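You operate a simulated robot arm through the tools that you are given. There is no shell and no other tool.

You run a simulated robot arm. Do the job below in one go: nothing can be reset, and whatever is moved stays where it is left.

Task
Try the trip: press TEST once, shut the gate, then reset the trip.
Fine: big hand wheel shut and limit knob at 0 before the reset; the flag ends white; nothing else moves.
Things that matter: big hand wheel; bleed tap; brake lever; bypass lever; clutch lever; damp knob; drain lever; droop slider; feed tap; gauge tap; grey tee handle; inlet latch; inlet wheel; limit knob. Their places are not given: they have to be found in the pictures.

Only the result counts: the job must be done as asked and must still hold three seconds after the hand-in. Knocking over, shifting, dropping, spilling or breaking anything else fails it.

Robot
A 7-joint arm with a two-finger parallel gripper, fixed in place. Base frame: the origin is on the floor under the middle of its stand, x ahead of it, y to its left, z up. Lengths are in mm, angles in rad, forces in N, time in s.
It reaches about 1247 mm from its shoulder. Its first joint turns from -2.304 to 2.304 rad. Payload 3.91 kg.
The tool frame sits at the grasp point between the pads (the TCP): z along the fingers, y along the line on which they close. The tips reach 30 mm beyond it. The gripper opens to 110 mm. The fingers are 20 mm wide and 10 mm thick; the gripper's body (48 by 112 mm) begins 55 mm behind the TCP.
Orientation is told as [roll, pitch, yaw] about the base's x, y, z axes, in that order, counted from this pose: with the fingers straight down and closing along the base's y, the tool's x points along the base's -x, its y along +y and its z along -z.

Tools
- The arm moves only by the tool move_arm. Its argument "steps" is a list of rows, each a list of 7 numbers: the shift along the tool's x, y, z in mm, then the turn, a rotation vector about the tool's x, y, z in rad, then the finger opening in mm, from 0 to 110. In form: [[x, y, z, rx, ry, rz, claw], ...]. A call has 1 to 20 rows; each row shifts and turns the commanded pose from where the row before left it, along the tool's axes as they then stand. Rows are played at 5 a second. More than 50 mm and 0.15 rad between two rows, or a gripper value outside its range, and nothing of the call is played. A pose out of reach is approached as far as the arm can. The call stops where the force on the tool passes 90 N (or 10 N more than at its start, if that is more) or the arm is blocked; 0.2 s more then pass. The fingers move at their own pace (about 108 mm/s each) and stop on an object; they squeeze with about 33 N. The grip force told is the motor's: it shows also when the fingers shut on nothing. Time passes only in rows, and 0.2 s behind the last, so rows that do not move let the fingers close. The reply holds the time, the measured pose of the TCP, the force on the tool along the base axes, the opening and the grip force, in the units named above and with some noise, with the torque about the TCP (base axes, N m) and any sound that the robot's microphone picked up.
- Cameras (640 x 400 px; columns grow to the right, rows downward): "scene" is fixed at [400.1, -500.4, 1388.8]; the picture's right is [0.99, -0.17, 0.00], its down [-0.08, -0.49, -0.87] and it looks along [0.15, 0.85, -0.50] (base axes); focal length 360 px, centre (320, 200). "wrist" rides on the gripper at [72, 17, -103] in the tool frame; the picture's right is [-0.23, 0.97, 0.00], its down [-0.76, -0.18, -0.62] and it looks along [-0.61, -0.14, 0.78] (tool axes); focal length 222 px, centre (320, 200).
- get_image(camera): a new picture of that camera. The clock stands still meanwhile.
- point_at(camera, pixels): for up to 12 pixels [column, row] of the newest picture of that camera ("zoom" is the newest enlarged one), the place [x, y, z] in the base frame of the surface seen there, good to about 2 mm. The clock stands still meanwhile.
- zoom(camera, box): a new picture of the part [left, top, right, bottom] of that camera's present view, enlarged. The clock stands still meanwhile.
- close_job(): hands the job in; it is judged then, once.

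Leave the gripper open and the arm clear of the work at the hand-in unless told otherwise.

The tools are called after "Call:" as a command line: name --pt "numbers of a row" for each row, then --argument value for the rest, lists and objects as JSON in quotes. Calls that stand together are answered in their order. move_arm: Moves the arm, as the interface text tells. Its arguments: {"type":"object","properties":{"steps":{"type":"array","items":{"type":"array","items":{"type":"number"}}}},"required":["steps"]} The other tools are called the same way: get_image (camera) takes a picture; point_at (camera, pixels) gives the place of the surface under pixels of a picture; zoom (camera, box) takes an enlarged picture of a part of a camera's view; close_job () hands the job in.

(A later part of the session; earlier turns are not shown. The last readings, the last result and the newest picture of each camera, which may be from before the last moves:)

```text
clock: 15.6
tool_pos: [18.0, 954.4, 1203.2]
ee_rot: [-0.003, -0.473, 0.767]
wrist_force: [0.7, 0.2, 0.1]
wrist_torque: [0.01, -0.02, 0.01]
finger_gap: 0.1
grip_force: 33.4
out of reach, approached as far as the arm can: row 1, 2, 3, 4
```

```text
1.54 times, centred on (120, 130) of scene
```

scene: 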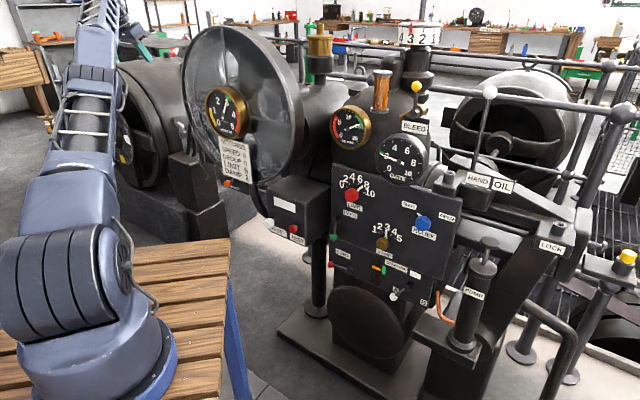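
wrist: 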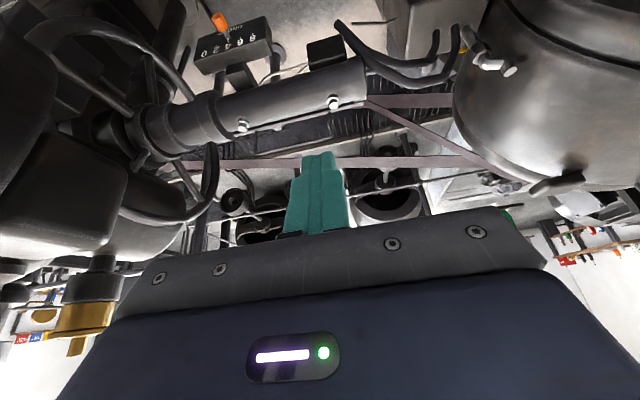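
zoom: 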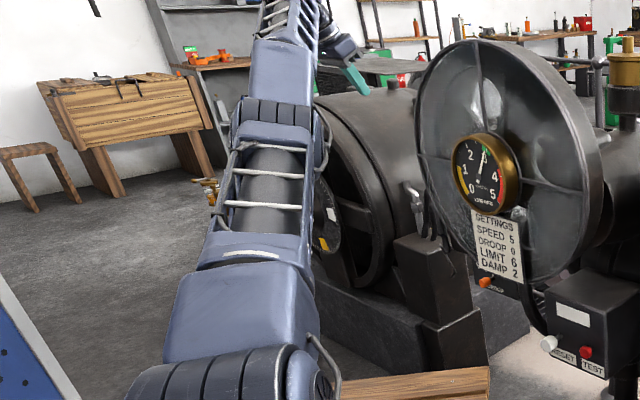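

The arm runs in a straight line from shoulder to wrist, so the elbow must be brought to bend sideways. I'll try small steps toward +x, which is clear at this height.

Call:
move_arm --pt "-4.9 -8.7 2.5 0 0 0 0" --pt "-4.9 -8.7 2.5 0 0 0 0" --pt "-4.9 -8.7 2.5 0 0 0 0" --pt "-4.9 -8.7 2.5 0 0 0 0"

```text
clock: 16.6
tool_pos: [54.2, 959.1, 1207.7]
ee_rot: [-0.003, -0.472, 0.766]
wrist_force: [-0.3, -0.2, 0.1]
wrist_torque: [0.02, 0.02, -0.02]
finger_gap: 0.0
grip_force: 33.5
out of reach, approached as far as the arm can: row 1, 2, 3, 4
```

Still sliding on the same sphere. Next a test of straight up, small steps.

Call:
move_arm --pt "-4.55 0 -8.9 0 0 0 0" --pt "-4.55 0 -8.9 0 0 0 0" --pt "-4.55 0 -8.9 0 0 0 0" --pt "-4.55 0 -8.9 0 0 0 0"

```text
clock: 17.6
tool_pos: [54.6, 946.6, 1243.6]
ee_rot: [-0.002, -0.474, 0.767]
wrist_force: [0.5, -0.4, 0.4]
wrist_torque: [0.0, -0.02, 0.01]
finger_gap: 0.0
grip_force: 33.6
out of reach, approached as far as the arm can: row 2, 4
```

Next a test toward -x combined with inward.

Call:
move_arm --pt "24.4 3.1 -6.9 0 0 0 0" --pt "24.4 3.1 -6.9 0 0 0 0"

```text
clock: 18.2
tool_pos: [14.9, 915.4, 1230.2]
ee_rot: [-0.001, -0.476, 0.766]
wrist_force: [1.1, 0.0, -0.4]
wrist_torque: [-0.02, 0.03, 0.05]
finger_gap: 0.0
grip_force: 32.4
```

That worked: the elbow bends now. I'll continue inward.

Call:
move_arm --pt "19.3 -16.3 -4.3 0 0 0 0" --pt "19.3 -16.3 -4.3 0 0 0 0" --pt "19.3 -16.3 -4.3 0 0 0 0" --pt "19.3 -16.3 -4.3 0 0 0 0"

Call:
get_image --camera "scene"

```text
clock: 19.2
tool_pos: [3.3, 815.2, 1212.8]
ee_rot: [-0.002, -0.475, 0.769]
wrist_force: [0.2, -0.7, -0.2]
wrist_torque: [-0.03, -0.02, 0.01]
finger_gap: 0.1
grip_force: 33.7
```

```text
taken
```

scene: 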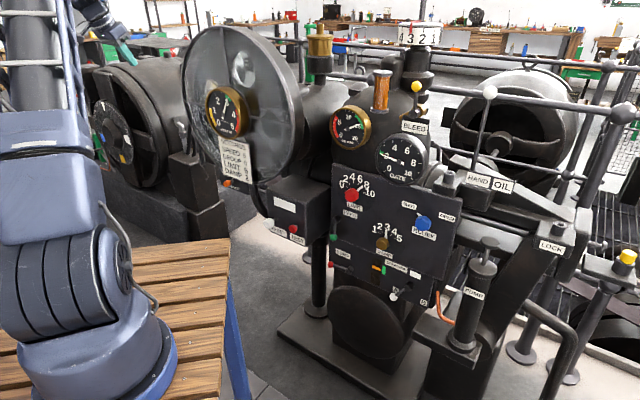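

The arm is back in a healthy posture. Now back to about (3, 450, 1163), and tilt to 45°.

Call:
move_arm --pt "31 -32.9 -8.8 0 0 0 0" --pt "31 -32.9 -8.8 0 0 0 0" --pt "31 -32.9 -8.8 0 0 0 0" --pt "31 -32.9 -8.8 0 0 0 0" --pt "31 -32.9 -8.8 0 0 0 0" --pt "31 -32.9 -8.8 0 0 0 0" --pt "31 -32.9 -8.8 0 0 0 0" --pt "31 -32.9 -8.8 0 0 0 0" --pt "0 0 0 0 -0.103 0 0" --pt "0 0 0 0 -0.103 0 0" --pt "0 0 0 0 -0.103 0 0"

```text
clock: 21.6
tool_pos: [3.8, 449.7, 1161.6]
ee_rot: [-0.004, -0.786, 0.768]
wrist_force: [0.7, 0.3, -0.2]
wrist_torque: [0.02, 0.01, -0.01]
finger_gap: 0.0
grip_force: 33.0
```

Now over the table edge to a staging point at about (320, 290, 950), facing the trip box.

Call:
move_arm --pt "8 -37.4 25.3 -0.006 0 -0.006 0" --pt "8 -37.4 25.3 -0.006 0 -0.006 0" --pt "8 -37.4 25.3 0 0 0 0" --pt "8 -37.4 25.3 0 0 0 0" --pt "8 -37.4 25.3 0 0 0 0" --pt "8 -37.4 25.3 0 0 0 0" --pt "8 -37.4 25.3 0 0 0 0" --pt "8 -37.4 25.3 0 0 0 0" --pt "8 -37.4 25.3 0 0 0 0"

Call:
get_image --camera "scene"

Call:
get_image --camera "wrist"

```text
clock: 23.6
tool_pos: [322.3, 389.1, 982.7]
ee_rot: [-0.001, -0.783, 0.786]
wrist_force: [-0.4, 0.3, 0.3]
wrist_torque: [-0.03, -0.01, 0.02]
finger_gap: 0.3
grip_force: 32.8
out of reach, approached as far as the arm can: row 5, 6, 7, 8, 9
```

```text
taken
```

scene: 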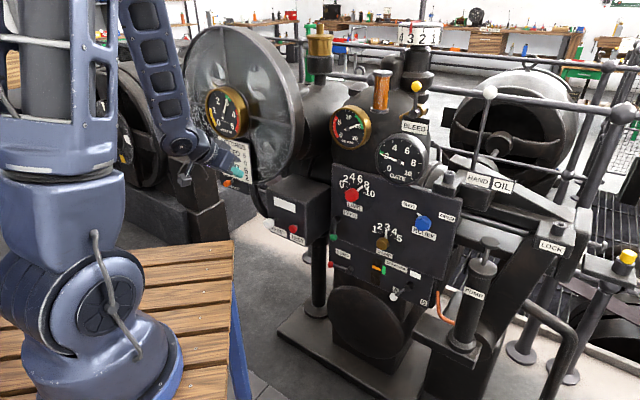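

```text
taken
```

wrist: 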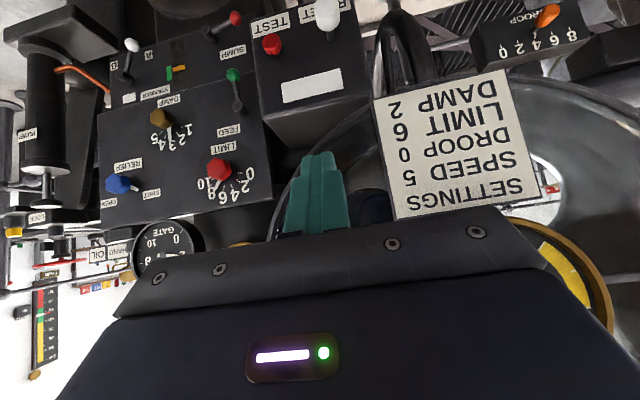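

Some rows were beyond the arm's inner range; it stands at (322, 389, 983), clear of the plate. From here I'll move toward the pre-press point in front of TEST at (429, 402, 747).

Call:
move_arm --pt "17.9 -11 37.7 0 0 0 0" --pt "17.9 -11 37.7 0 0 0 0" --pt "17.9 -11 37.7 0 0 0 0"

```text
clock: 24.4
tool_pos: [374.0, 392.4, 866.1]
ee_rot: [0.0, -0.785, 0.783]
wrist_force: [0.1, -0.7, 0.0]
wrist_torque: [0.02, 0.03, 0.01]
finger_gap: 0.0
grip_force: 33.1
```

On track. Three more rows to the pre-press point.

Call:
move_arm --pt "17.3 -10.6 38.7 0 0 0 0" --pt "17.3 -10.6 38.7 0 0 0 0" --pt "17.3 -10.6 38.7 0 0 0 0"

Call:
get_image --camera "wrist"

Call:
zoom --camera "scene" --box '[200, 130, 340, 260]'

```text
clock: 25.2
tool_pos: [429.8, 402.8, 744.7]
ee_rot: [-0.001, -0.784, 0.785]
wrist_force: [-0.7, -0.6, 0.3]
wrist_torque: [-0.02, 0.01, -0.06]
finger_gap: 0.0
grip_force: 32.7
```

```text
taken
```

wrist: 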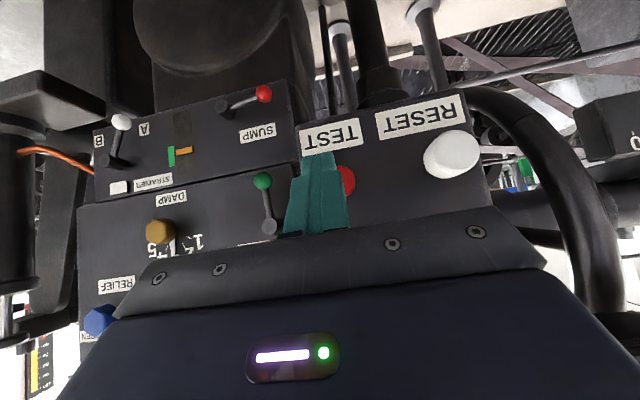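

```text
3.08 times, centred on (270, 195) of scene
```

zoom: 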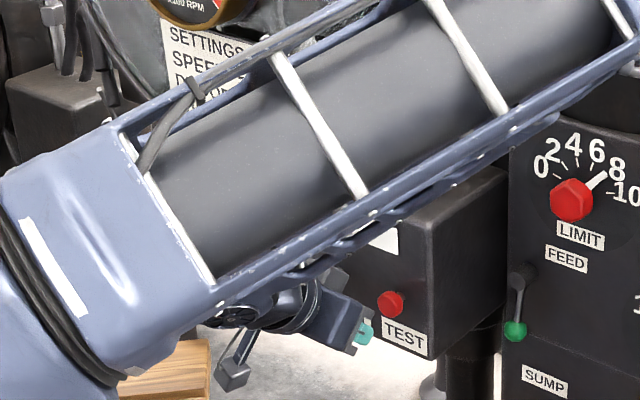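

The forearm now crosses the scene view; I'll look at the full picture and measure the TEST button from the wrist picture.

Call:
get_image --camera "scene"

Call:
point_at --camera "wrist" --pixels '[[346, 180], [350, 186], [452, 155], [435, 158], [465, 145], [330, 133], [415, 118], [320, 158], [312, 160], [345, 165], [380, 190], [470, 190]]'

Call:
point_at --camera "scene" --pixels '[[320, 150], [400, 110], [450, 60], [250, 180], [350, 60], [300, 210], [292, 228], [420, 40], [300, 100], [480, 30]]'

```text
taken
```

scene: 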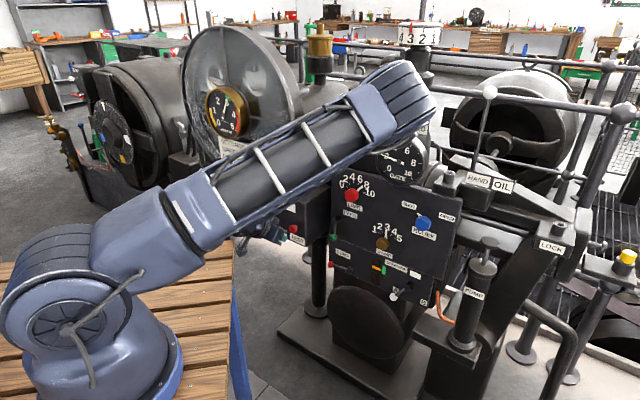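

```text
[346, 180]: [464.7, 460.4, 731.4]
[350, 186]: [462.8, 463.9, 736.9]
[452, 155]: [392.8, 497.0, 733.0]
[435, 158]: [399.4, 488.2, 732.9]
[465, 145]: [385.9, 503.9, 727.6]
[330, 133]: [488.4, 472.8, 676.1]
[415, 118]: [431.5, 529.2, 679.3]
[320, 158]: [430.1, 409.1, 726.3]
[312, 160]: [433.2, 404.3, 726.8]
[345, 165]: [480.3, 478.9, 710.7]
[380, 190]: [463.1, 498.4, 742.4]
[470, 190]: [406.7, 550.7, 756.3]
```

```text
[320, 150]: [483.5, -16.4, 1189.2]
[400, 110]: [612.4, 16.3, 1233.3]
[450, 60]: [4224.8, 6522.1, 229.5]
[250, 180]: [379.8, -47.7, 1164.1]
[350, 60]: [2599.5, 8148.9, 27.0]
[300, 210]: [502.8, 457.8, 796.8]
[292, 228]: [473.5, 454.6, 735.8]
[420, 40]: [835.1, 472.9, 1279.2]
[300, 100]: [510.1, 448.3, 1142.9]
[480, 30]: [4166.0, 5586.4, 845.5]
```

The elbow is out to the +x side, clear of the machine, and the forces are near zero. The TEST button face is at about (477, 450, 733) and the fingertip edge is about 38 mm short of it. I'll advance 32 mm along the box normal.

Call:
move_arm --pt "-7.07 0 7.07 0 0 0 0" --pt "-7.07 0 7.07 0 0 0 0" --pt "-7.07 0 7.07 0 0 0 0" --pt "-1.41 0 1.41 0 0 0 0"

Call:
zoom --camera "wrist" --box '[260, 80, 500, 240]'

Call:
zoom --camera "scene" --box '[260, 195, 320, 255]'

```text
clock: 26.2
tool_pos: [453.5, 427.1, 744.8]
ee_rot: [-0.001, -0.783, 0.782]
wrist_force: [0.8, -0.5, -0.8]
wrist_torque: [0.0, -0.03, 0.01]
finger_gap: 0.0
grip_force: 33.3
```

```text
2.50 times, centred on (380, 160) of wrist
```

zoom: 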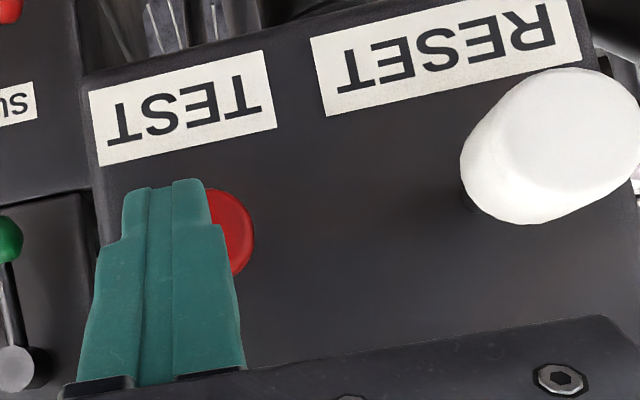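

```text
6.67 times, centred on (290, 225) of scene
```

zoom: 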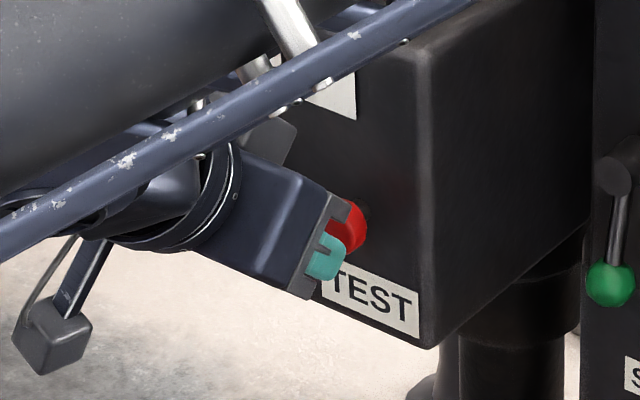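

The fingertips are about 5 mm in front of the red button. I'll press slowly in small steps, watching force and sound.

Call:
move_arm --pt "-2.1 0 2.1 0 0 0 0" --pt "-2.1 0 2.1 0 0 0 0" --pt "-2.1 0 2.1 0 0 0 0"

```text
clock: 27.0
tool_pos: [458.1, 433.0, 747.4]
ee_rot: [-0.001, -0.782, 0.783]
wrist_force: [-1.8, -2.9, -2.2]
wrist_torque: [-0.07, 0.03, -0.04]
finger_gap: 0.1
grip_force: 33.3
```

Contact: about 3.5 N. Pressing further.

Call:
move_arm --pt "-2.1 0 2.1 0 0 0 0" --pt "-2.1 0 2.1 0 0 0 0"

```text
clock: 27.6
tool_pos: [462.3, 438.8, 745.9]
ee_rot: [0.002, -0.781, 0.785]
wrist_force: [-8.6, -9.4, 4.1]
wrist_torque: [-0.02, 0.07, -0.01]
finger_gap: 0.5
grip_force: 32.7
heard: click
```

A click was heard, so TEST has been pressed. I'll back straight off and look at the flag.

Call:
move_arm --pt "14 0 -14 0 0 0 0" --pt "17 0 -17 0 0 0 0" --pt "21 0 -21 0 0 0 0"

Call:
get_image --camera "wrist"

Call:
get_image --camera "scene"

```text
clock: 28.4
tool_pos: [410.9, 388.0, 746.4]
ee_rot: [-0.001, -0.784, 0.784]
wrist_force: [0.7, -0.4, 0.2]
wrist_torque: [0.0, 0.0, 0.01]
finger_gap: 0.3
grip_force: 33.1
```

```text
taken
```

wrist: 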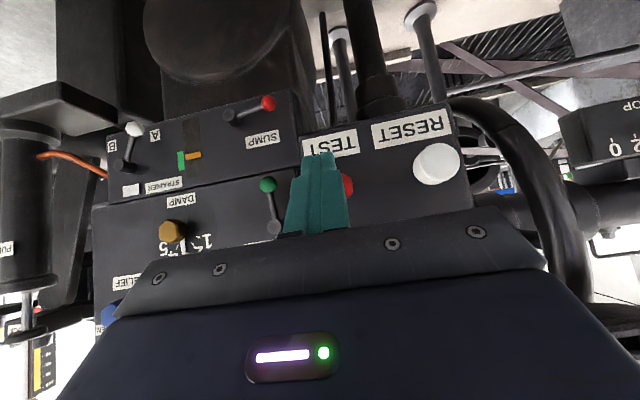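

```text
taken
```

scene: 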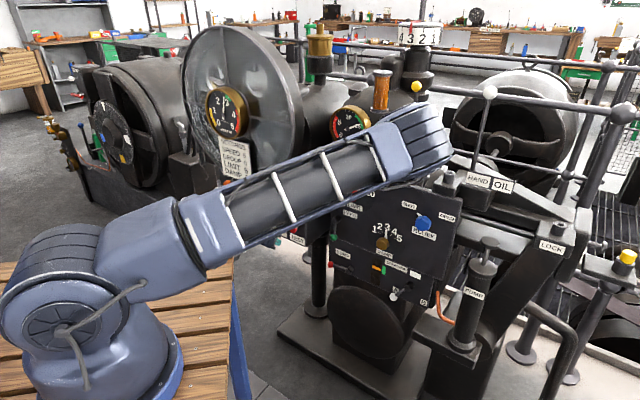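

I can't see the flag window from here. I'll lift back to around (340, 390, 960) and look again.

Call:
move_arm --pt "-23.4 10.3 -37.2 0 0 0 0" --pt "-23.4 10.3 -37.2 0 0 0 0" --pt "-23.4 10.3 -37.2 0 0 0 0" --pt "-23.4 10.3 -37.2 0 0 0 0" --pt "-23.4 10.3 -37.2 0 0 0 0"

Call:
get_image --camera "wrist"

Call:
get_image --camera "scene"

```text
clock: 29.6
tool_pos: [342.4, 388.3, 959.7]
ee_rot: [-0.005, -0.779, 0.783]
wrist_force: [1.1, -0.4, -1.1]
wrist_torque: [0.04, 0.03, 0.05]
finger_gap: 0.0
grip_force: 32.9
```

```text
taken
```

wrist: 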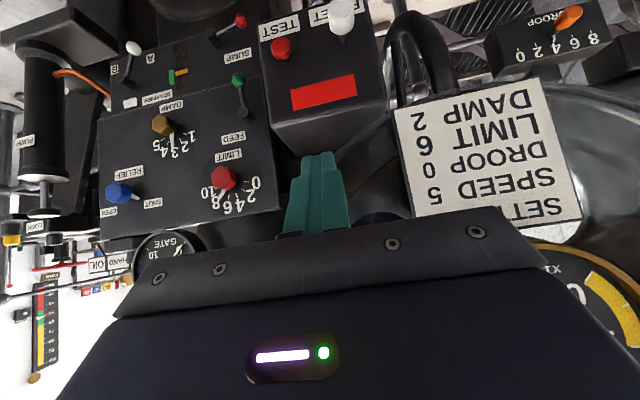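

```text
taken
```

scene: 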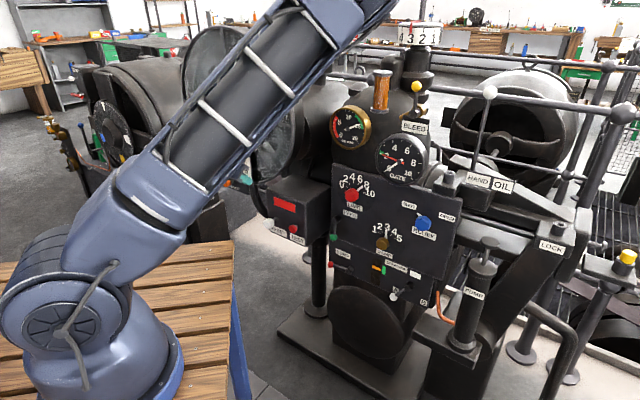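

The flag window at (285, 204) is now red: the trip is set. Now I'll check the gate gauge and other dials.

Call:
zoom --camera "scene" --box '[330, 100, 450, 190]'

Call:
zoom --camera "scene" --box '[430, 70, 600, 230]'

Call:
zoom --camera "wrist" --box '[0, 140, 220, 300]'

```text
4.44 times, centred on (390, 145) of scene
```

zoom: 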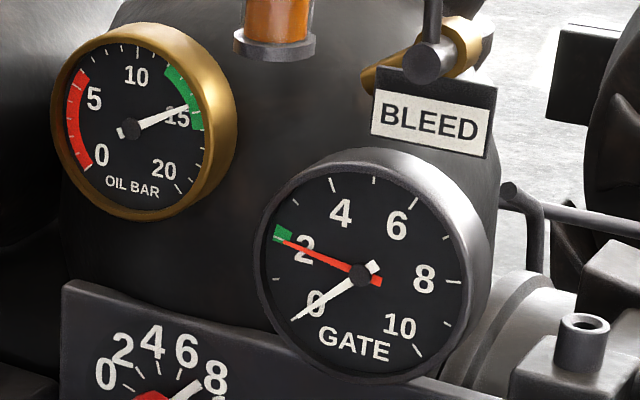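

```text
2.50 times, centred on (515, 150) of scene
```

zoom: 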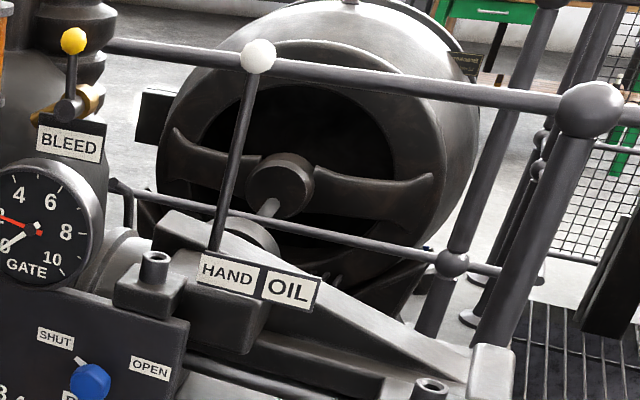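

```text
2.50 times, centred on (110, 220) of wrist
```

zoom: 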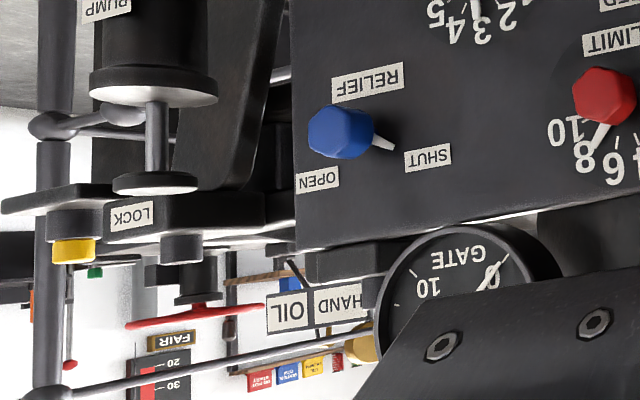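

The gate needle (white) has dropped to 0 while a red needle stays at about 2; the red one should be the hand-wheel position. Now I'll measure the hand wheel's near rim more precisely from this wrist view.

Call:
zoom --camera "wrist" --box '[360, 0, 480, 110]'

Call:
point_at --camera "zoom" --pixels '[[190, 330], [190, 280], [195, 230], [200, 180], [215, 130], [240, 90], [290, 110], [310, 180], [320, 250], [325, 320], [350, 280], [270, 70]]'

```text
3.64 times, centred on (420, 55) of wrist
```

zoom: 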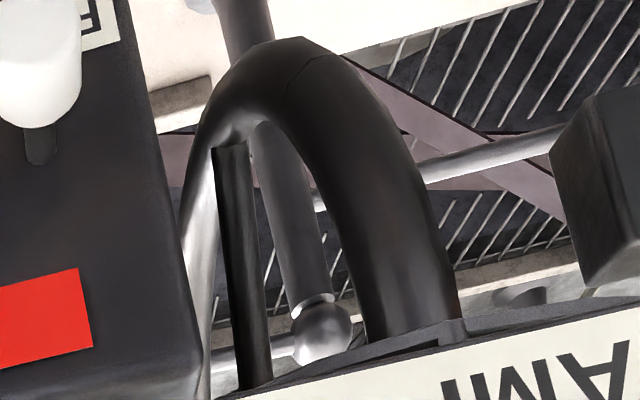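

```text
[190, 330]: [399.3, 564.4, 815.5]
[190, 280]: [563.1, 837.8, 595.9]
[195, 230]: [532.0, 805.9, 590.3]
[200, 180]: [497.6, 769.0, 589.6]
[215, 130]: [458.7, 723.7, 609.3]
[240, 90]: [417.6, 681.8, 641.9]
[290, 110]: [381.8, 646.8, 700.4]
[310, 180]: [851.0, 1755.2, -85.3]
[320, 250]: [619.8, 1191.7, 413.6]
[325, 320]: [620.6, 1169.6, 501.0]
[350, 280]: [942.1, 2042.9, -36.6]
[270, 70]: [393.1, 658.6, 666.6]
```

I'll also measure the SETTINGS plate's lower edge and the visible spoke so the hand can reach the rim safely beneath the plate.

Call:
point_at --camera "wrist" --pixels '[[402, 112], [535, 85], [575, 215], [420, 200], [600, 285], [620, 320], [385, 70], [395, 40], [350, 130], [500, 60], [565, 20], [600, 70]]'

Call:
zoom --camera "wrist" --box '[360, 0, 480, 110]'

Call:
point_at --camera "zoom" --pixels '[[235, 200], [240, 300], [245, 360], [360, 160], [400, 240], [420, 300], [330, 100]]'

```text
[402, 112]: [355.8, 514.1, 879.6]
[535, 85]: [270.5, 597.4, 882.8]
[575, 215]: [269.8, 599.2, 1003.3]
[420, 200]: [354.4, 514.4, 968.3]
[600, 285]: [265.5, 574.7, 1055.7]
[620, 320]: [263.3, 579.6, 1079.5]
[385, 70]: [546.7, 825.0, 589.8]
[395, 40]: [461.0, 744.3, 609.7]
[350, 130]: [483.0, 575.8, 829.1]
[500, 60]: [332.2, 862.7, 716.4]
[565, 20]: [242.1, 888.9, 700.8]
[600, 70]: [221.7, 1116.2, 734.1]
```

```text
3.64 times, centred on (420, 55) of wrist
```

zoom: 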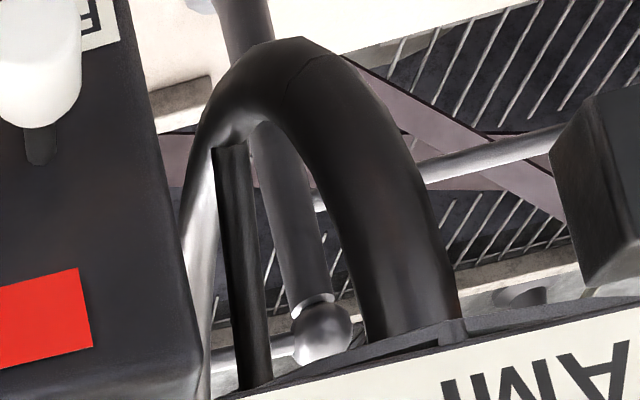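

```text
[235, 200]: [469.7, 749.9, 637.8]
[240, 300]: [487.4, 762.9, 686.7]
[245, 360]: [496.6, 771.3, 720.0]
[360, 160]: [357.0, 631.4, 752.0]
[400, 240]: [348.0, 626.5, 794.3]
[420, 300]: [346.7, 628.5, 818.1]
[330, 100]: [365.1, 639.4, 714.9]
```

Refined fit: wheel centre at about s=934 along the depth direction, z 808, rim radius 232 mm, tube about 27 mm thick, spokes at about 175° and 247°. I'll grip the rim between them from the front, below the plate (bottom edge z 880). First I slide left and go down.

Call:
move_arm --pt "2.9 41.9 -2.9 0 0 0 0" --pt "2.9 41.9 -2.9 0 0 0 0" --pt "2.9 41.9 -2.9 0 0 0 20" --pt "2.9 41.9 -2.9 0 0 0 40" --pt "17.7 0 38.9 0 0 0 60" --pt "17.7 0 38.9 0 0 0 80" --pt "17.7 0 38.9 0 0 0 80" --pt "17.7 0 38.9 0 0 0 80"

Call:
get_image --camera "scene"

Call:
get_image --camera "wrist"

```text
clock: 31.4
tool_pos: [253.4, 535.9, 799.1]
ee_rot: [-0.001, -0.783, 0.785]
wrist_force: [-0.4, -0.2, 0.5]
wrist_torque: [0.02, -0.02, 0.0]
finger_gap: 80.0
grip_force: 0.1
```

```text
taken
```

scene: 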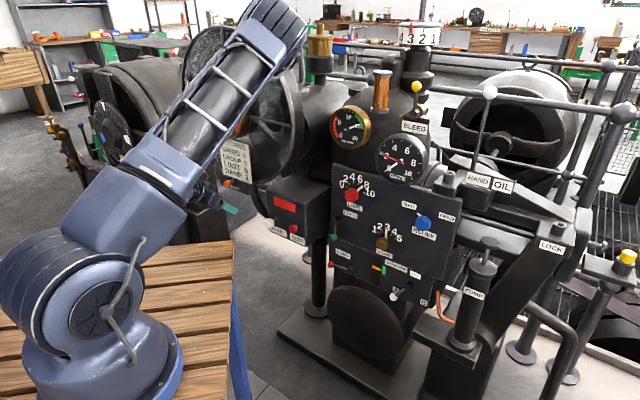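

```text
taken
```

wrist: 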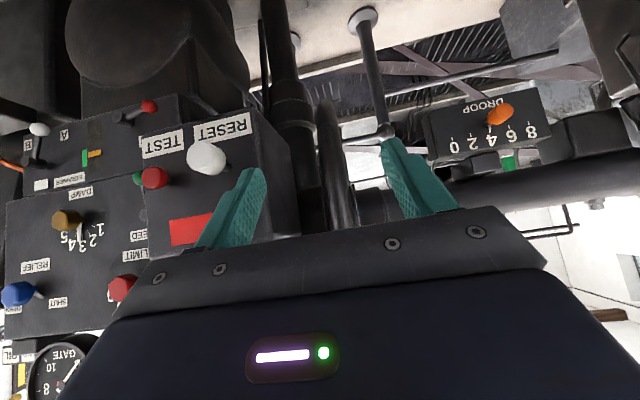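

The rim lies right between the open fingers at about column 335. I'll tip the hand up toward horizontal (about 15° below level).

Call:
move_arm --pt "0 0 0 0 -0.13 0 80" --pt "0 0 0 0 -0.13 0 80" --pt "0 0 0 0 -0.13 0 80" --pt "0 0 0 0 -0.13 0 80"

Call:
get_image --camera "wrist"

Call:
get_image --camera "scene"

```text
clock: 32.4
tool_pos: [253.1, 538.2, 801.5]
ee_rot: [-0.003, -1.305, 0.782]
wrist_force: [1.4, -0.4, 1.1]
wrist_torque: [0.01, 0.02, 0.02]
finger_gap: 80.3
grip_force: 0.0
```

```text
taken
```

wrist: 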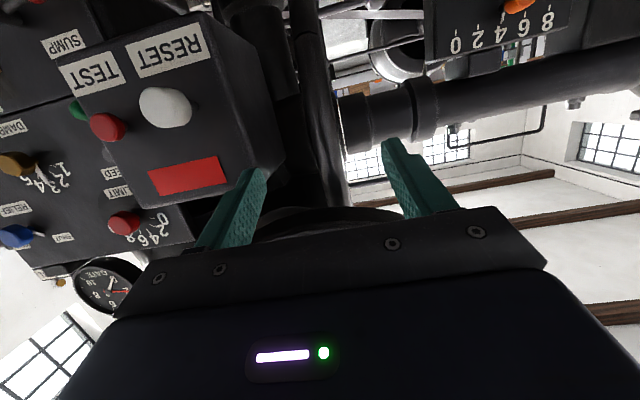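

```text
taken
```

scene: 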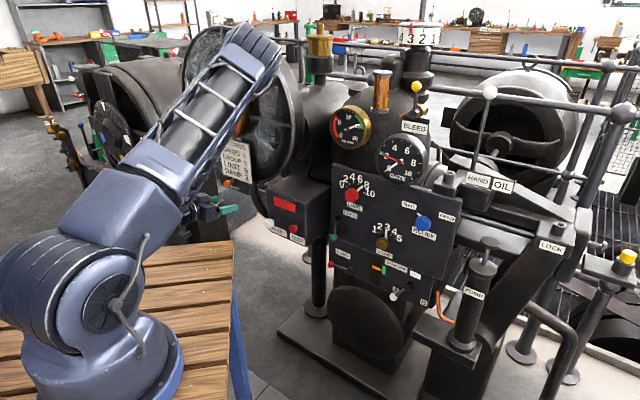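

I'll move forward so the rim tube sits between the pads, ending at about (357, 640, 768).

Call:
move_arm --pt "-1.65 0 37.4 0 0 0 80" --pt "-1.65 0 37.4 0 0 0 80" --pt "-1.65 0 37.4 0 0 0 80" --pt "-1.65 0 37.4 0 0 0 80"

Call:
get_image --camera "wrist"

Call:
get_image --camera "scene"

```text
clock: 33.4
tool_pos: [356.7, 639.6, 768.2]
ee_rot: [-0.004, -1.303, 0.789]
wrist_force: [-0.3, -0.5, -1.3]
wrist_torque: [0.04, -0.01, -0.01]
finger_gap: 80.0
grip_force: 0.1
```

```text
taken
```

wrist: 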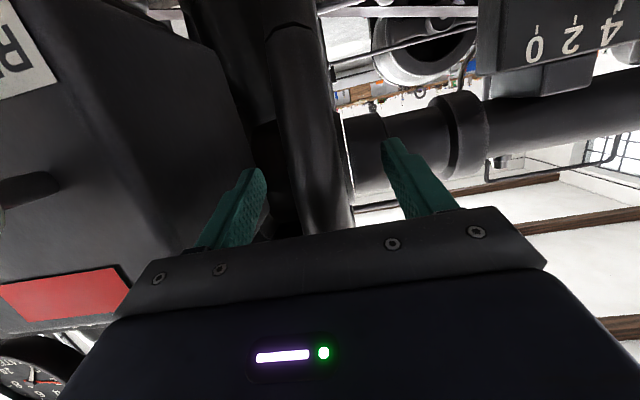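

```text
taken
```

scene: 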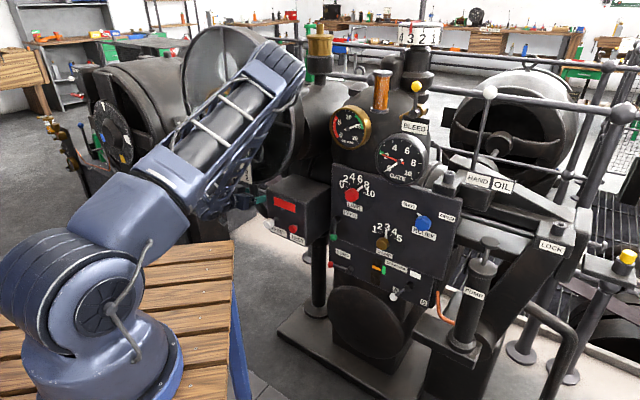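

The rim tube sits between the two pads. I'll close the fingers on it.

Call:
move_arm --pt "0 0 0 0 0 0 40" --pt "0 0 0 0 0 0 10" --pt "0 0 0 0 0 0 10" --pt "0 0 0 0 0 0 10"

```text
clock: 34.4
tool_pos: [356.7, 639.7, 767.9]
ee_rot: [-0.005, -1.303, 0.787]
wrist_force: [10.7, -9.9, -0.1]
wrist_torque: [0.27, -0.22, -0.11]
finger_gap: 31.7
grip_force: 44.9
```

Gripped: gap 31.7 mm, with a small side load. I'll ease that by shifting 1.5 mm sideways and try turning the near rim downward by about 6°, then read the gate gauge.

Call:
move_arm --pt "0 -1.5 0 0 0 0 10" --pt "10.9 0 5.4 0 0 0 10" --pt "10.5 0 6.1 0 0 0 10" --pt "0 0 0 0 0 0 10"

Call:
zoom --camera "scene" --box '[370, 125, 440, 185]'

Call:
get_image --camera "wrist"

```text
clock: 35.4
tool_pos: [361.3, 644.3, 742.4]
ee_rot: [-0.002, -1.302, 0.783]
wrist_force: [12.0, 13.6, 1.8]
wrist_torque: [0.33, -0.02, 0.01]
finger_gap: 31.8
grip_force: 44.8
```

```text
6.67 times, centred on (405, 155) of scene
```

zoom: 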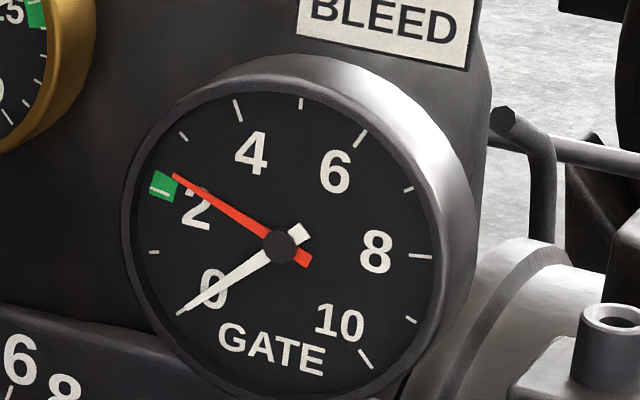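

```text
taken
```

wrist: 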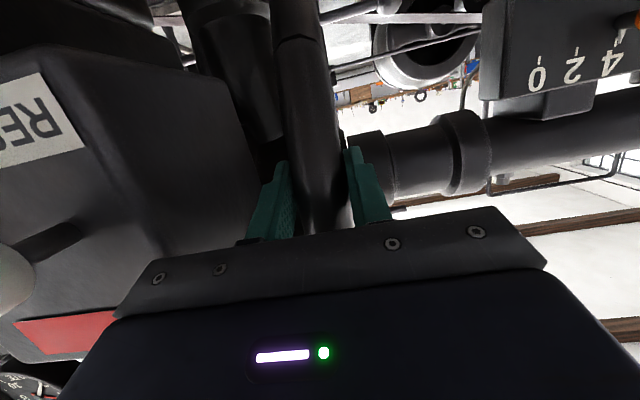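

Turning the near rim down raised the red needle (about 2.0 to 2.4), so shut is the other way: near rim upward, and about 0.4 unit per 6°. I'll release, slide down along the rim to about 222°, and re-grip there for one long upward stroke.

Call:
move_arm --pt "0 0 0 0 0 0 80" --pt "0 0 0 0 0 0 80" --pt "24.4 0 24.1 0 0 0 80" --pt "24.4 0 24.1 0 0 0 80" --pt "24.4 0 24.1 0 0 0 80"

Call:
get_image --camera "wrist"

Call:
get_image --camera "scene"

```text
clock: 36.8
tool_pos: [379.7, 687.8, 659.6]
ee_rot: [-0.02, -1.304, 0.822]
wrist_force: [-17.0, -52.6, -18.3]
wrist_torque: [3.98, -1.29, 0.39]
finger_gap: 79.9
grip_force: 0.1
stopped in row 5: the arm was blocked; the commanded pose is now the measured one
```

```text
taken
```

wrist: 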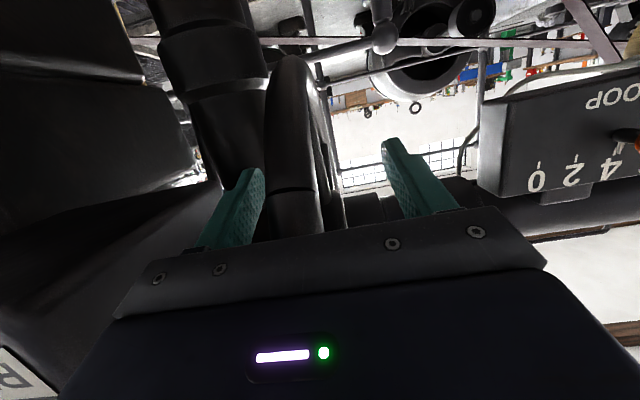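

```text
taken
```

scene: 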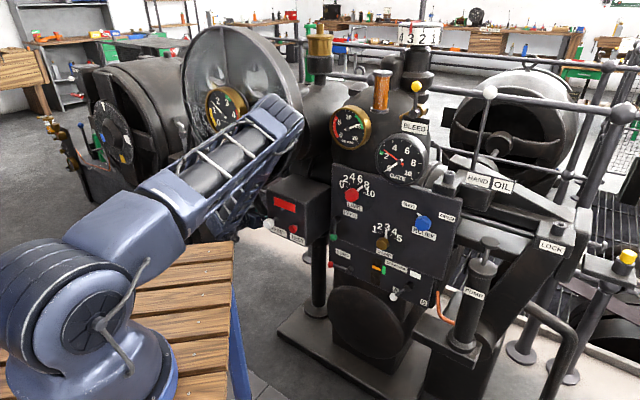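

The arm was blocked: with the hand tilted down, the palm's upper edge touched the rim. I'll back straight out along the finger axis and check.

Call:
move_arm --pt "0 0 -15 0 0 0 80" --pt "0 0 -20 0 0 0 80" --pt "0 0 -30 0 0 0 80"

Call:
get_image --camera "wrist"

Call:
zoom --camera "scene" --box '[370, 125, 440, 185]'

Call:
zoom --camera "scene" --box '[200, 160, 320, 260]'

```text
clock: 37.6
tool_pos: [344.5, 654.5, 661.9]
ee_rot: [-0.033, -1.299, 0.826]
wrist_force: [0.0, -1.3, 0.0]
wrist_torque: [-0.02, 0.0, -0.03]
finger_gap: 80.1
grip_force: 0.1
```

```text
taken
```

wrist: 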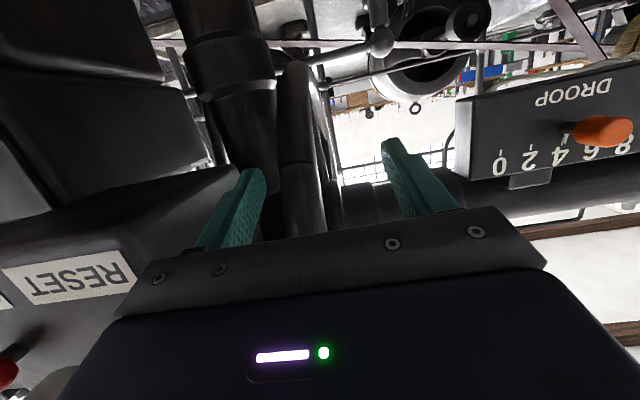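

```text
6.67 times, centred on (405, 155) of scene
```

zoom: 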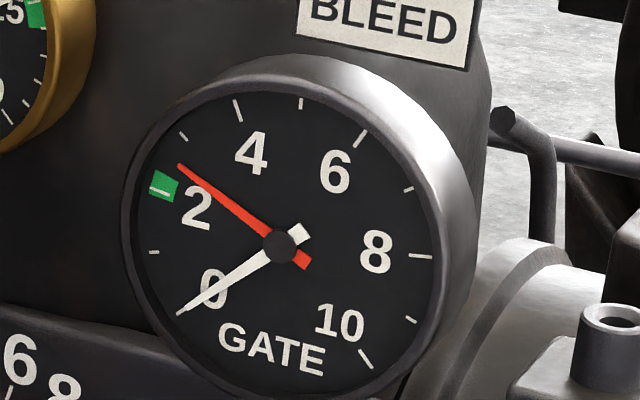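

```text
4.00 times, centred on (260, 210) of scene
```

zoom: 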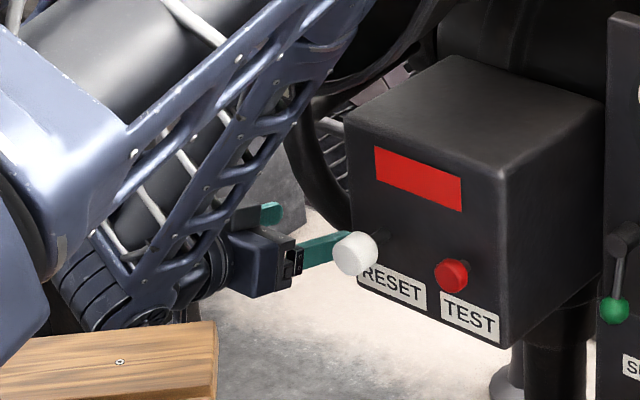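

The hand is free again; the red needle reads about 2.5 now. I'll back out further and level the hand (slightly upward), correcting the small yaw drift.

Call:
move_arm --pt "0 0 -25 0 0 0 80" --pt "0 0 -25 0 0 0 80" --pt "0 0 0 0.002 -0.1 0.004 80" --pt "0 0 0 0.002 -0.1 0.004 80" --pt "0 0 0 0.002 -0.1 0.004 80" --pt "0 0 0 0 0 0 80"

Call:
get_image --camera "wrist"

```text
clock: 39.0
tool_pos: [310.5, 619.3, 677.5]
ee_rot: [3.026, -1.543, -2.238]
wrist_force: [-0.4, 0.1, 0.4]
wrist_torque: [0.01, 0.01, 0.05]
finger_gap: 79.7
grip_force: 0.0
```

```text
taken
```

wrist: 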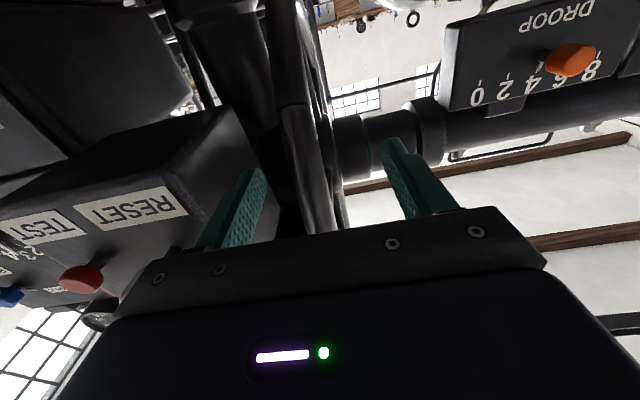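

Orientation is good (fingers pointing level along the depth direction). I'll align with the wheel plane and move to grip the rim at about 222°.

Call:
move_arm --pt "25 -19.8 11 0 0 0 80" --pt "0 0 11 0 0 0 80" --pt "0.8 0 28 0 0 0 80" --pt "0.8 0 28 0 0 0 80" --pt "0.8 0 26 0 0 0 80"

Call:
get_image --camera "wrist"

```text
clock: 40.2
tool_pos: [389.0, 671.7, 646.9]
ee_rot: [-3.076, -1.558, -2.412]
wrist_force: [-0.3, -0.9, -0.1]
wrist_torque: [-0.01, 0.02, 0.05]
finger_gap: 79.8
grip_force: 0.0
```

```text
taken
```

wrist: 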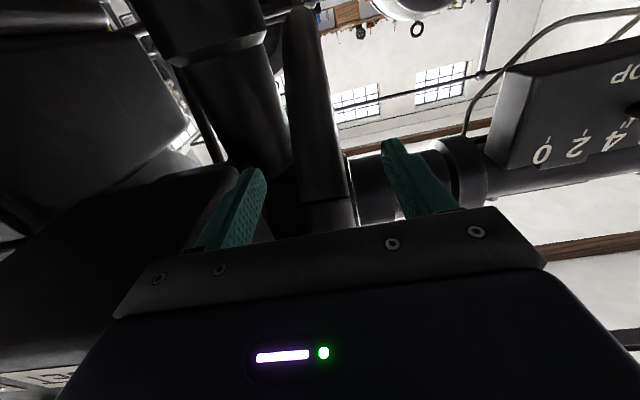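

I'm 15 mm short of being centred on the tube. I'll advance 12 mm and close.

Call:
move_arm --pt "0 0 12 0 0 0 80" --pt "0 0 0 0 0 0 40" --pt "0 0 0 0 0 0 10" --pt "0 0 0 0 0 0 10" --pt "0 0 0 0 0 0 10"

```text
clock: 41.4
tool_pos: [395.1, 676.1, 643.6]
ee_rot: [-2.541, -1.56, -2.943]
wrist_force: [15.0, -48.1, -13.5]
wrist_torque: [0.11, -0.64, -1.46]
finger_gap: 31.8
grip_force: 45.0
```

There is a side load of about 45 N and the arm stopped a few mm short of commanded, so I want to be sure no arm link touches anything. I'll look at the scene closely.

Call:
get_image --camera "scene"

Call:
zoom --camera "scene" --box '[130, 70, 330, 270]'

Call:
zoom --camera "scene" --box '[210, 170, 290, 240]'

Call:
get_image --camera "wrist"

```text
taken
```

scene: 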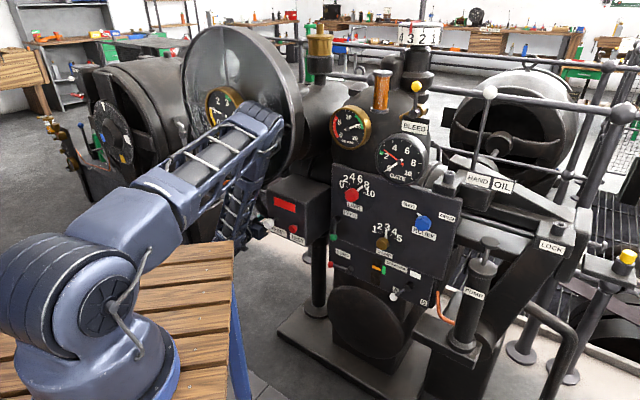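

```text
2.00 times, centred on (230, 170) of scene
```

zoom: 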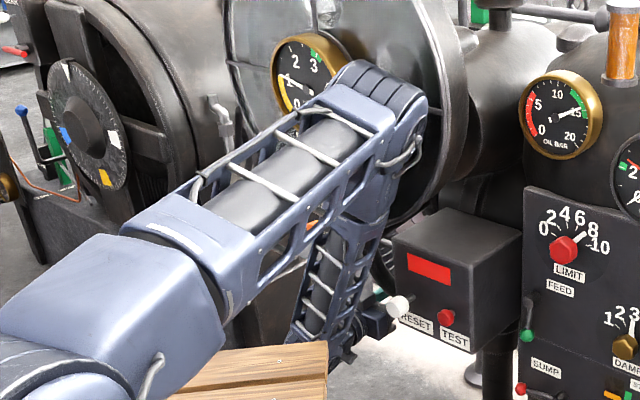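

```text
5.71 times, centred on (250, 205) of scene
```

zoom: 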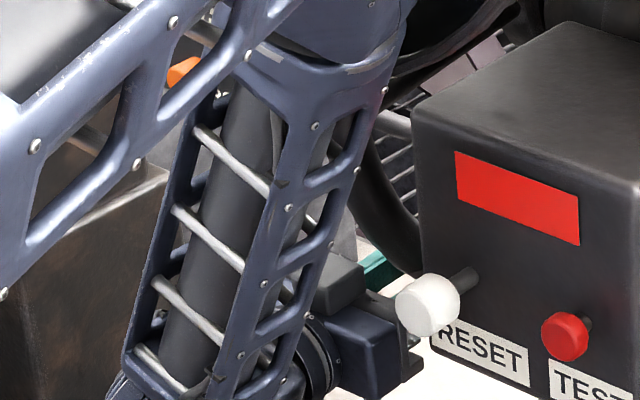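

```text
taken
```

wrist: 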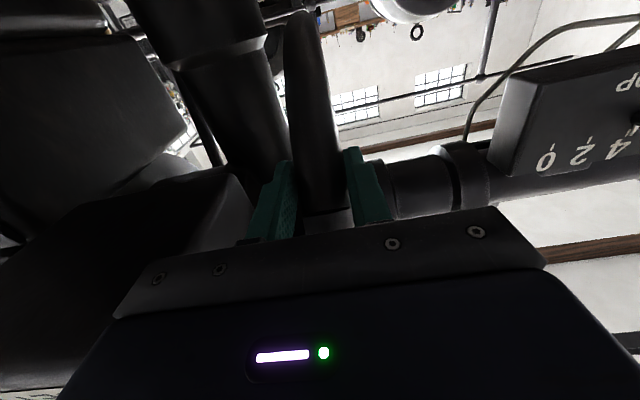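

The elbow is close to the RPM gauge and plate. I'll measure where the elbow and forearm surfaces are.

Call:
point_at --camera "scene" --pixels '[[262, 115], [250, 110], [275, 125], [265, 150], [250, 170], [262, 185], [240, 205], [225, 215], [235, 145], [270, 165], [200, 150], [255, 195]]'

Call:
point_at --camera "scene" --pixels '[[215, 95], [225, 105], [285, 130], [283, 110], [240, 107], [245, 100], [235, 235], [225, 240], [250, 215], [262, 215], [268, 225], [244, 238]]'

```text
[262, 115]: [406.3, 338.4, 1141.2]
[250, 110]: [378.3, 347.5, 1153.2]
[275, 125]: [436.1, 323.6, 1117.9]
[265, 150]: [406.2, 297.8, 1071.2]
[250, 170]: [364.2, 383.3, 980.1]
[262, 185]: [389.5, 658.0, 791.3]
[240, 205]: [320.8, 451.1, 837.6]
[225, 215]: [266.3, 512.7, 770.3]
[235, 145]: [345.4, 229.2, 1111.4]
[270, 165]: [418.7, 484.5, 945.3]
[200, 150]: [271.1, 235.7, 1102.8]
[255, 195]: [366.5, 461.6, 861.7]
```

```text
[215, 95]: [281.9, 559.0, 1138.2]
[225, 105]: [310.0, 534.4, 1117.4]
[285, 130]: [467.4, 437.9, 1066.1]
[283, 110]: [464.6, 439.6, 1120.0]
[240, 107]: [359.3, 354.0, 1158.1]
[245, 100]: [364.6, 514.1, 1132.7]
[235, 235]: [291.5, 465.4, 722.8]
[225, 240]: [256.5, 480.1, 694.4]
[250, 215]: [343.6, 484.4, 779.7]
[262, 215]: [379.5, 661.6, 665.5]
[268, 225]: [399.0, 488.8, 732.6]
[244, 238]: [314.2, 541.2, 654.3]
```

No link seems to be touching. I'll ease the side load by shifting the hand slightly sideways and outward while holding the rim, and watch the force.

Call:
move_arm --pt "0 -1.5 0 0 0 0 10" --pt "0 -1.5 -1.0 0 0 0 10" --pt "0 0 0 0 0 0 10"

```text
clock: 42.2
tool_pos: [392.9, 675.8, 644.9]
ee_rot: [-2.872, -1.561, -2.609]
wrist_force: [15.3, 3.6, 12.0]
wrist_torque: [0.25, -1.47, -0.75]
finger_gap: 31.6
grip_force: 45.4
```

Loads are small now. I'll start the upward stroke: four steps of 3° along the rim arc, then check.

Call:
move_arm --pt "-9.6 0 -8.2 0 0 0 10" --pt "-9.9 0 -7.8 0 0 0 10" --pt "-10.4 0 -7.3 0 0 0 10" --pt "-10.8 0 -6.7 0 0 0 10"

Call:
zoom --camera "scene" --box '[370, 125, 440, 185]'

Call:
get_image --camera "wrist"

```text
clock: 43.2
tool_pos: [385.8, 667.3, 692.8]
ee_rot: [-3.034, -1.535, -2.464]
wrist_force: [-5.6, 34.3, 1.8]
wrist_torque: [-0.71, 0.75, -0.14]
finger_gap: 31.8
grip_force: 41.4
```

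```text
6.67 times, centred on (405, 155) of scene
```

zoom: 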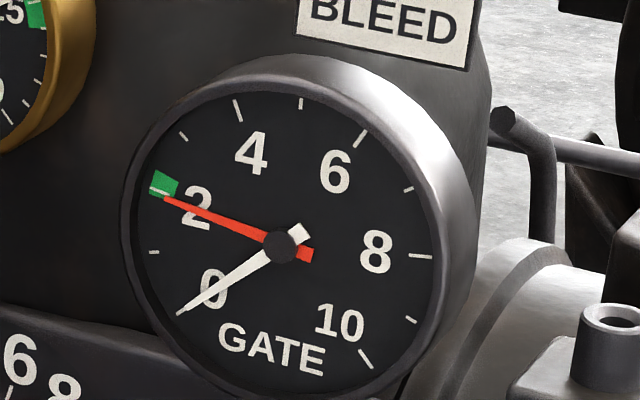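

```text
taken
```

wrist: 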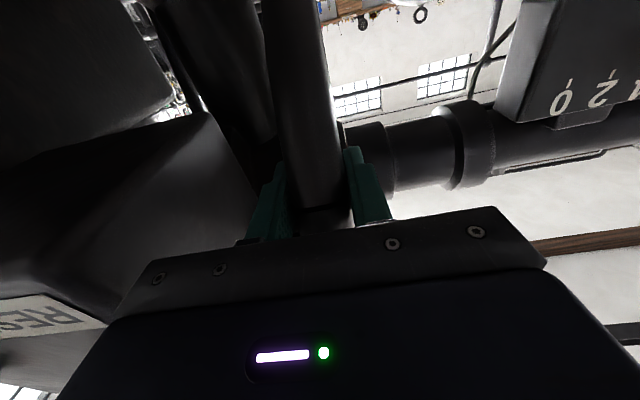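

The red needle is coming down (about 1.9 now). The hand is lagging slightly from the commanded point; I'll pause one step to see whether it settles, and check the elbow.

Call:
move_arm --pt "0 0 0 0 0 0 10" --pt "0 0 0 0 0 0 10"

Call:
get_image --camera "scene"

Call:
zoom --camera "scene" --box '[200, 80, 300, 180]'

```text
clock: 43.8
tool_pos: [384.5, 667.0, 694.9]
ee_rot: [3.027, -1.539, -2.237]
wrist_force: [-22.2, 34.3, -0.9]
wrist_torque: [-0.68, -0.3, -0.75]
finger_gap: 31.9
grip_force: 45.0
```

```text
taken
```

scene: 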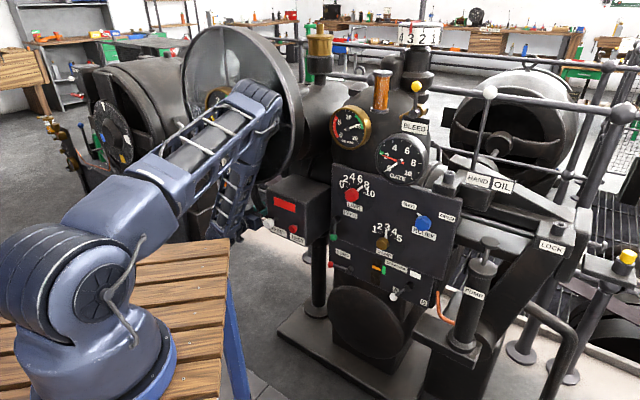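

```text
4.00 times, centred on (250, 130) of scene
```

zoom: 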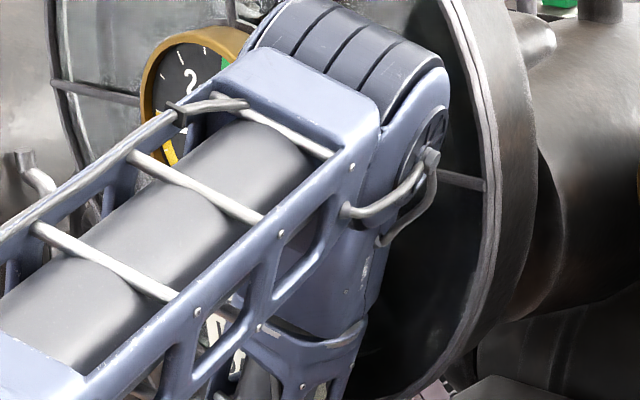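

Tracking is consistent again here. I'll take out the sideways load and continue the upward stroke, five more steps of 3°.

Call:
move_arm --pt "-9.7 3 -6.5 0 0 0 10" --pt "-10.2 0 -5.6 0 0 0 10" --pt "-10.4 0 -5.5 0 0 0 10" --pt "-10.8 0 -4.6 0 0 0 10" --pt "-11.1 0 -3.9 0 0 0 10"

Call:
zoom --camera "scene" --box '[370, 125, 440, 185]'

Call:
get_image --camera "scene"

```text
clock: 45.0
tool_pos: [363.1, 646.2, 743.7]
ee_rot: [3.086, -1.542, -2.295]
wrist_force: [-21.8, 21.2, -3.7]
wrist_torque: [-0.6, 0.5, -0.17]
finger_gap: 31.7
grip_force: 45.1
```

```text
6.67 times, centred on (405, 155) of scene
```

zoom: 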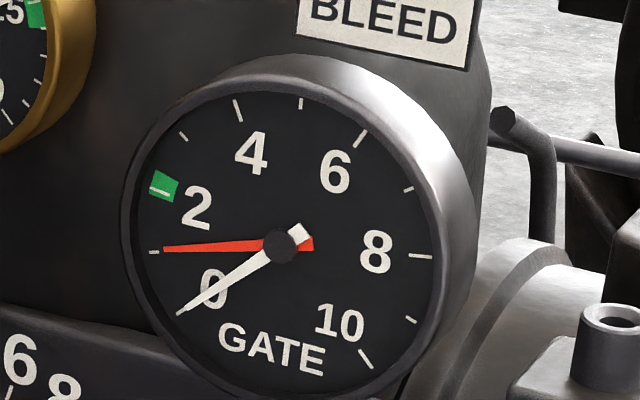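

```text
taken
```

scene: 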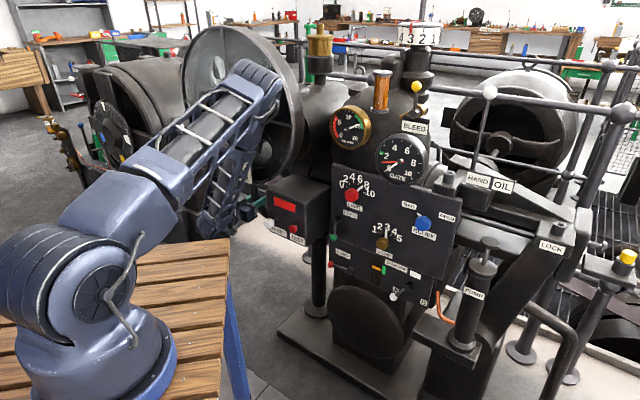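

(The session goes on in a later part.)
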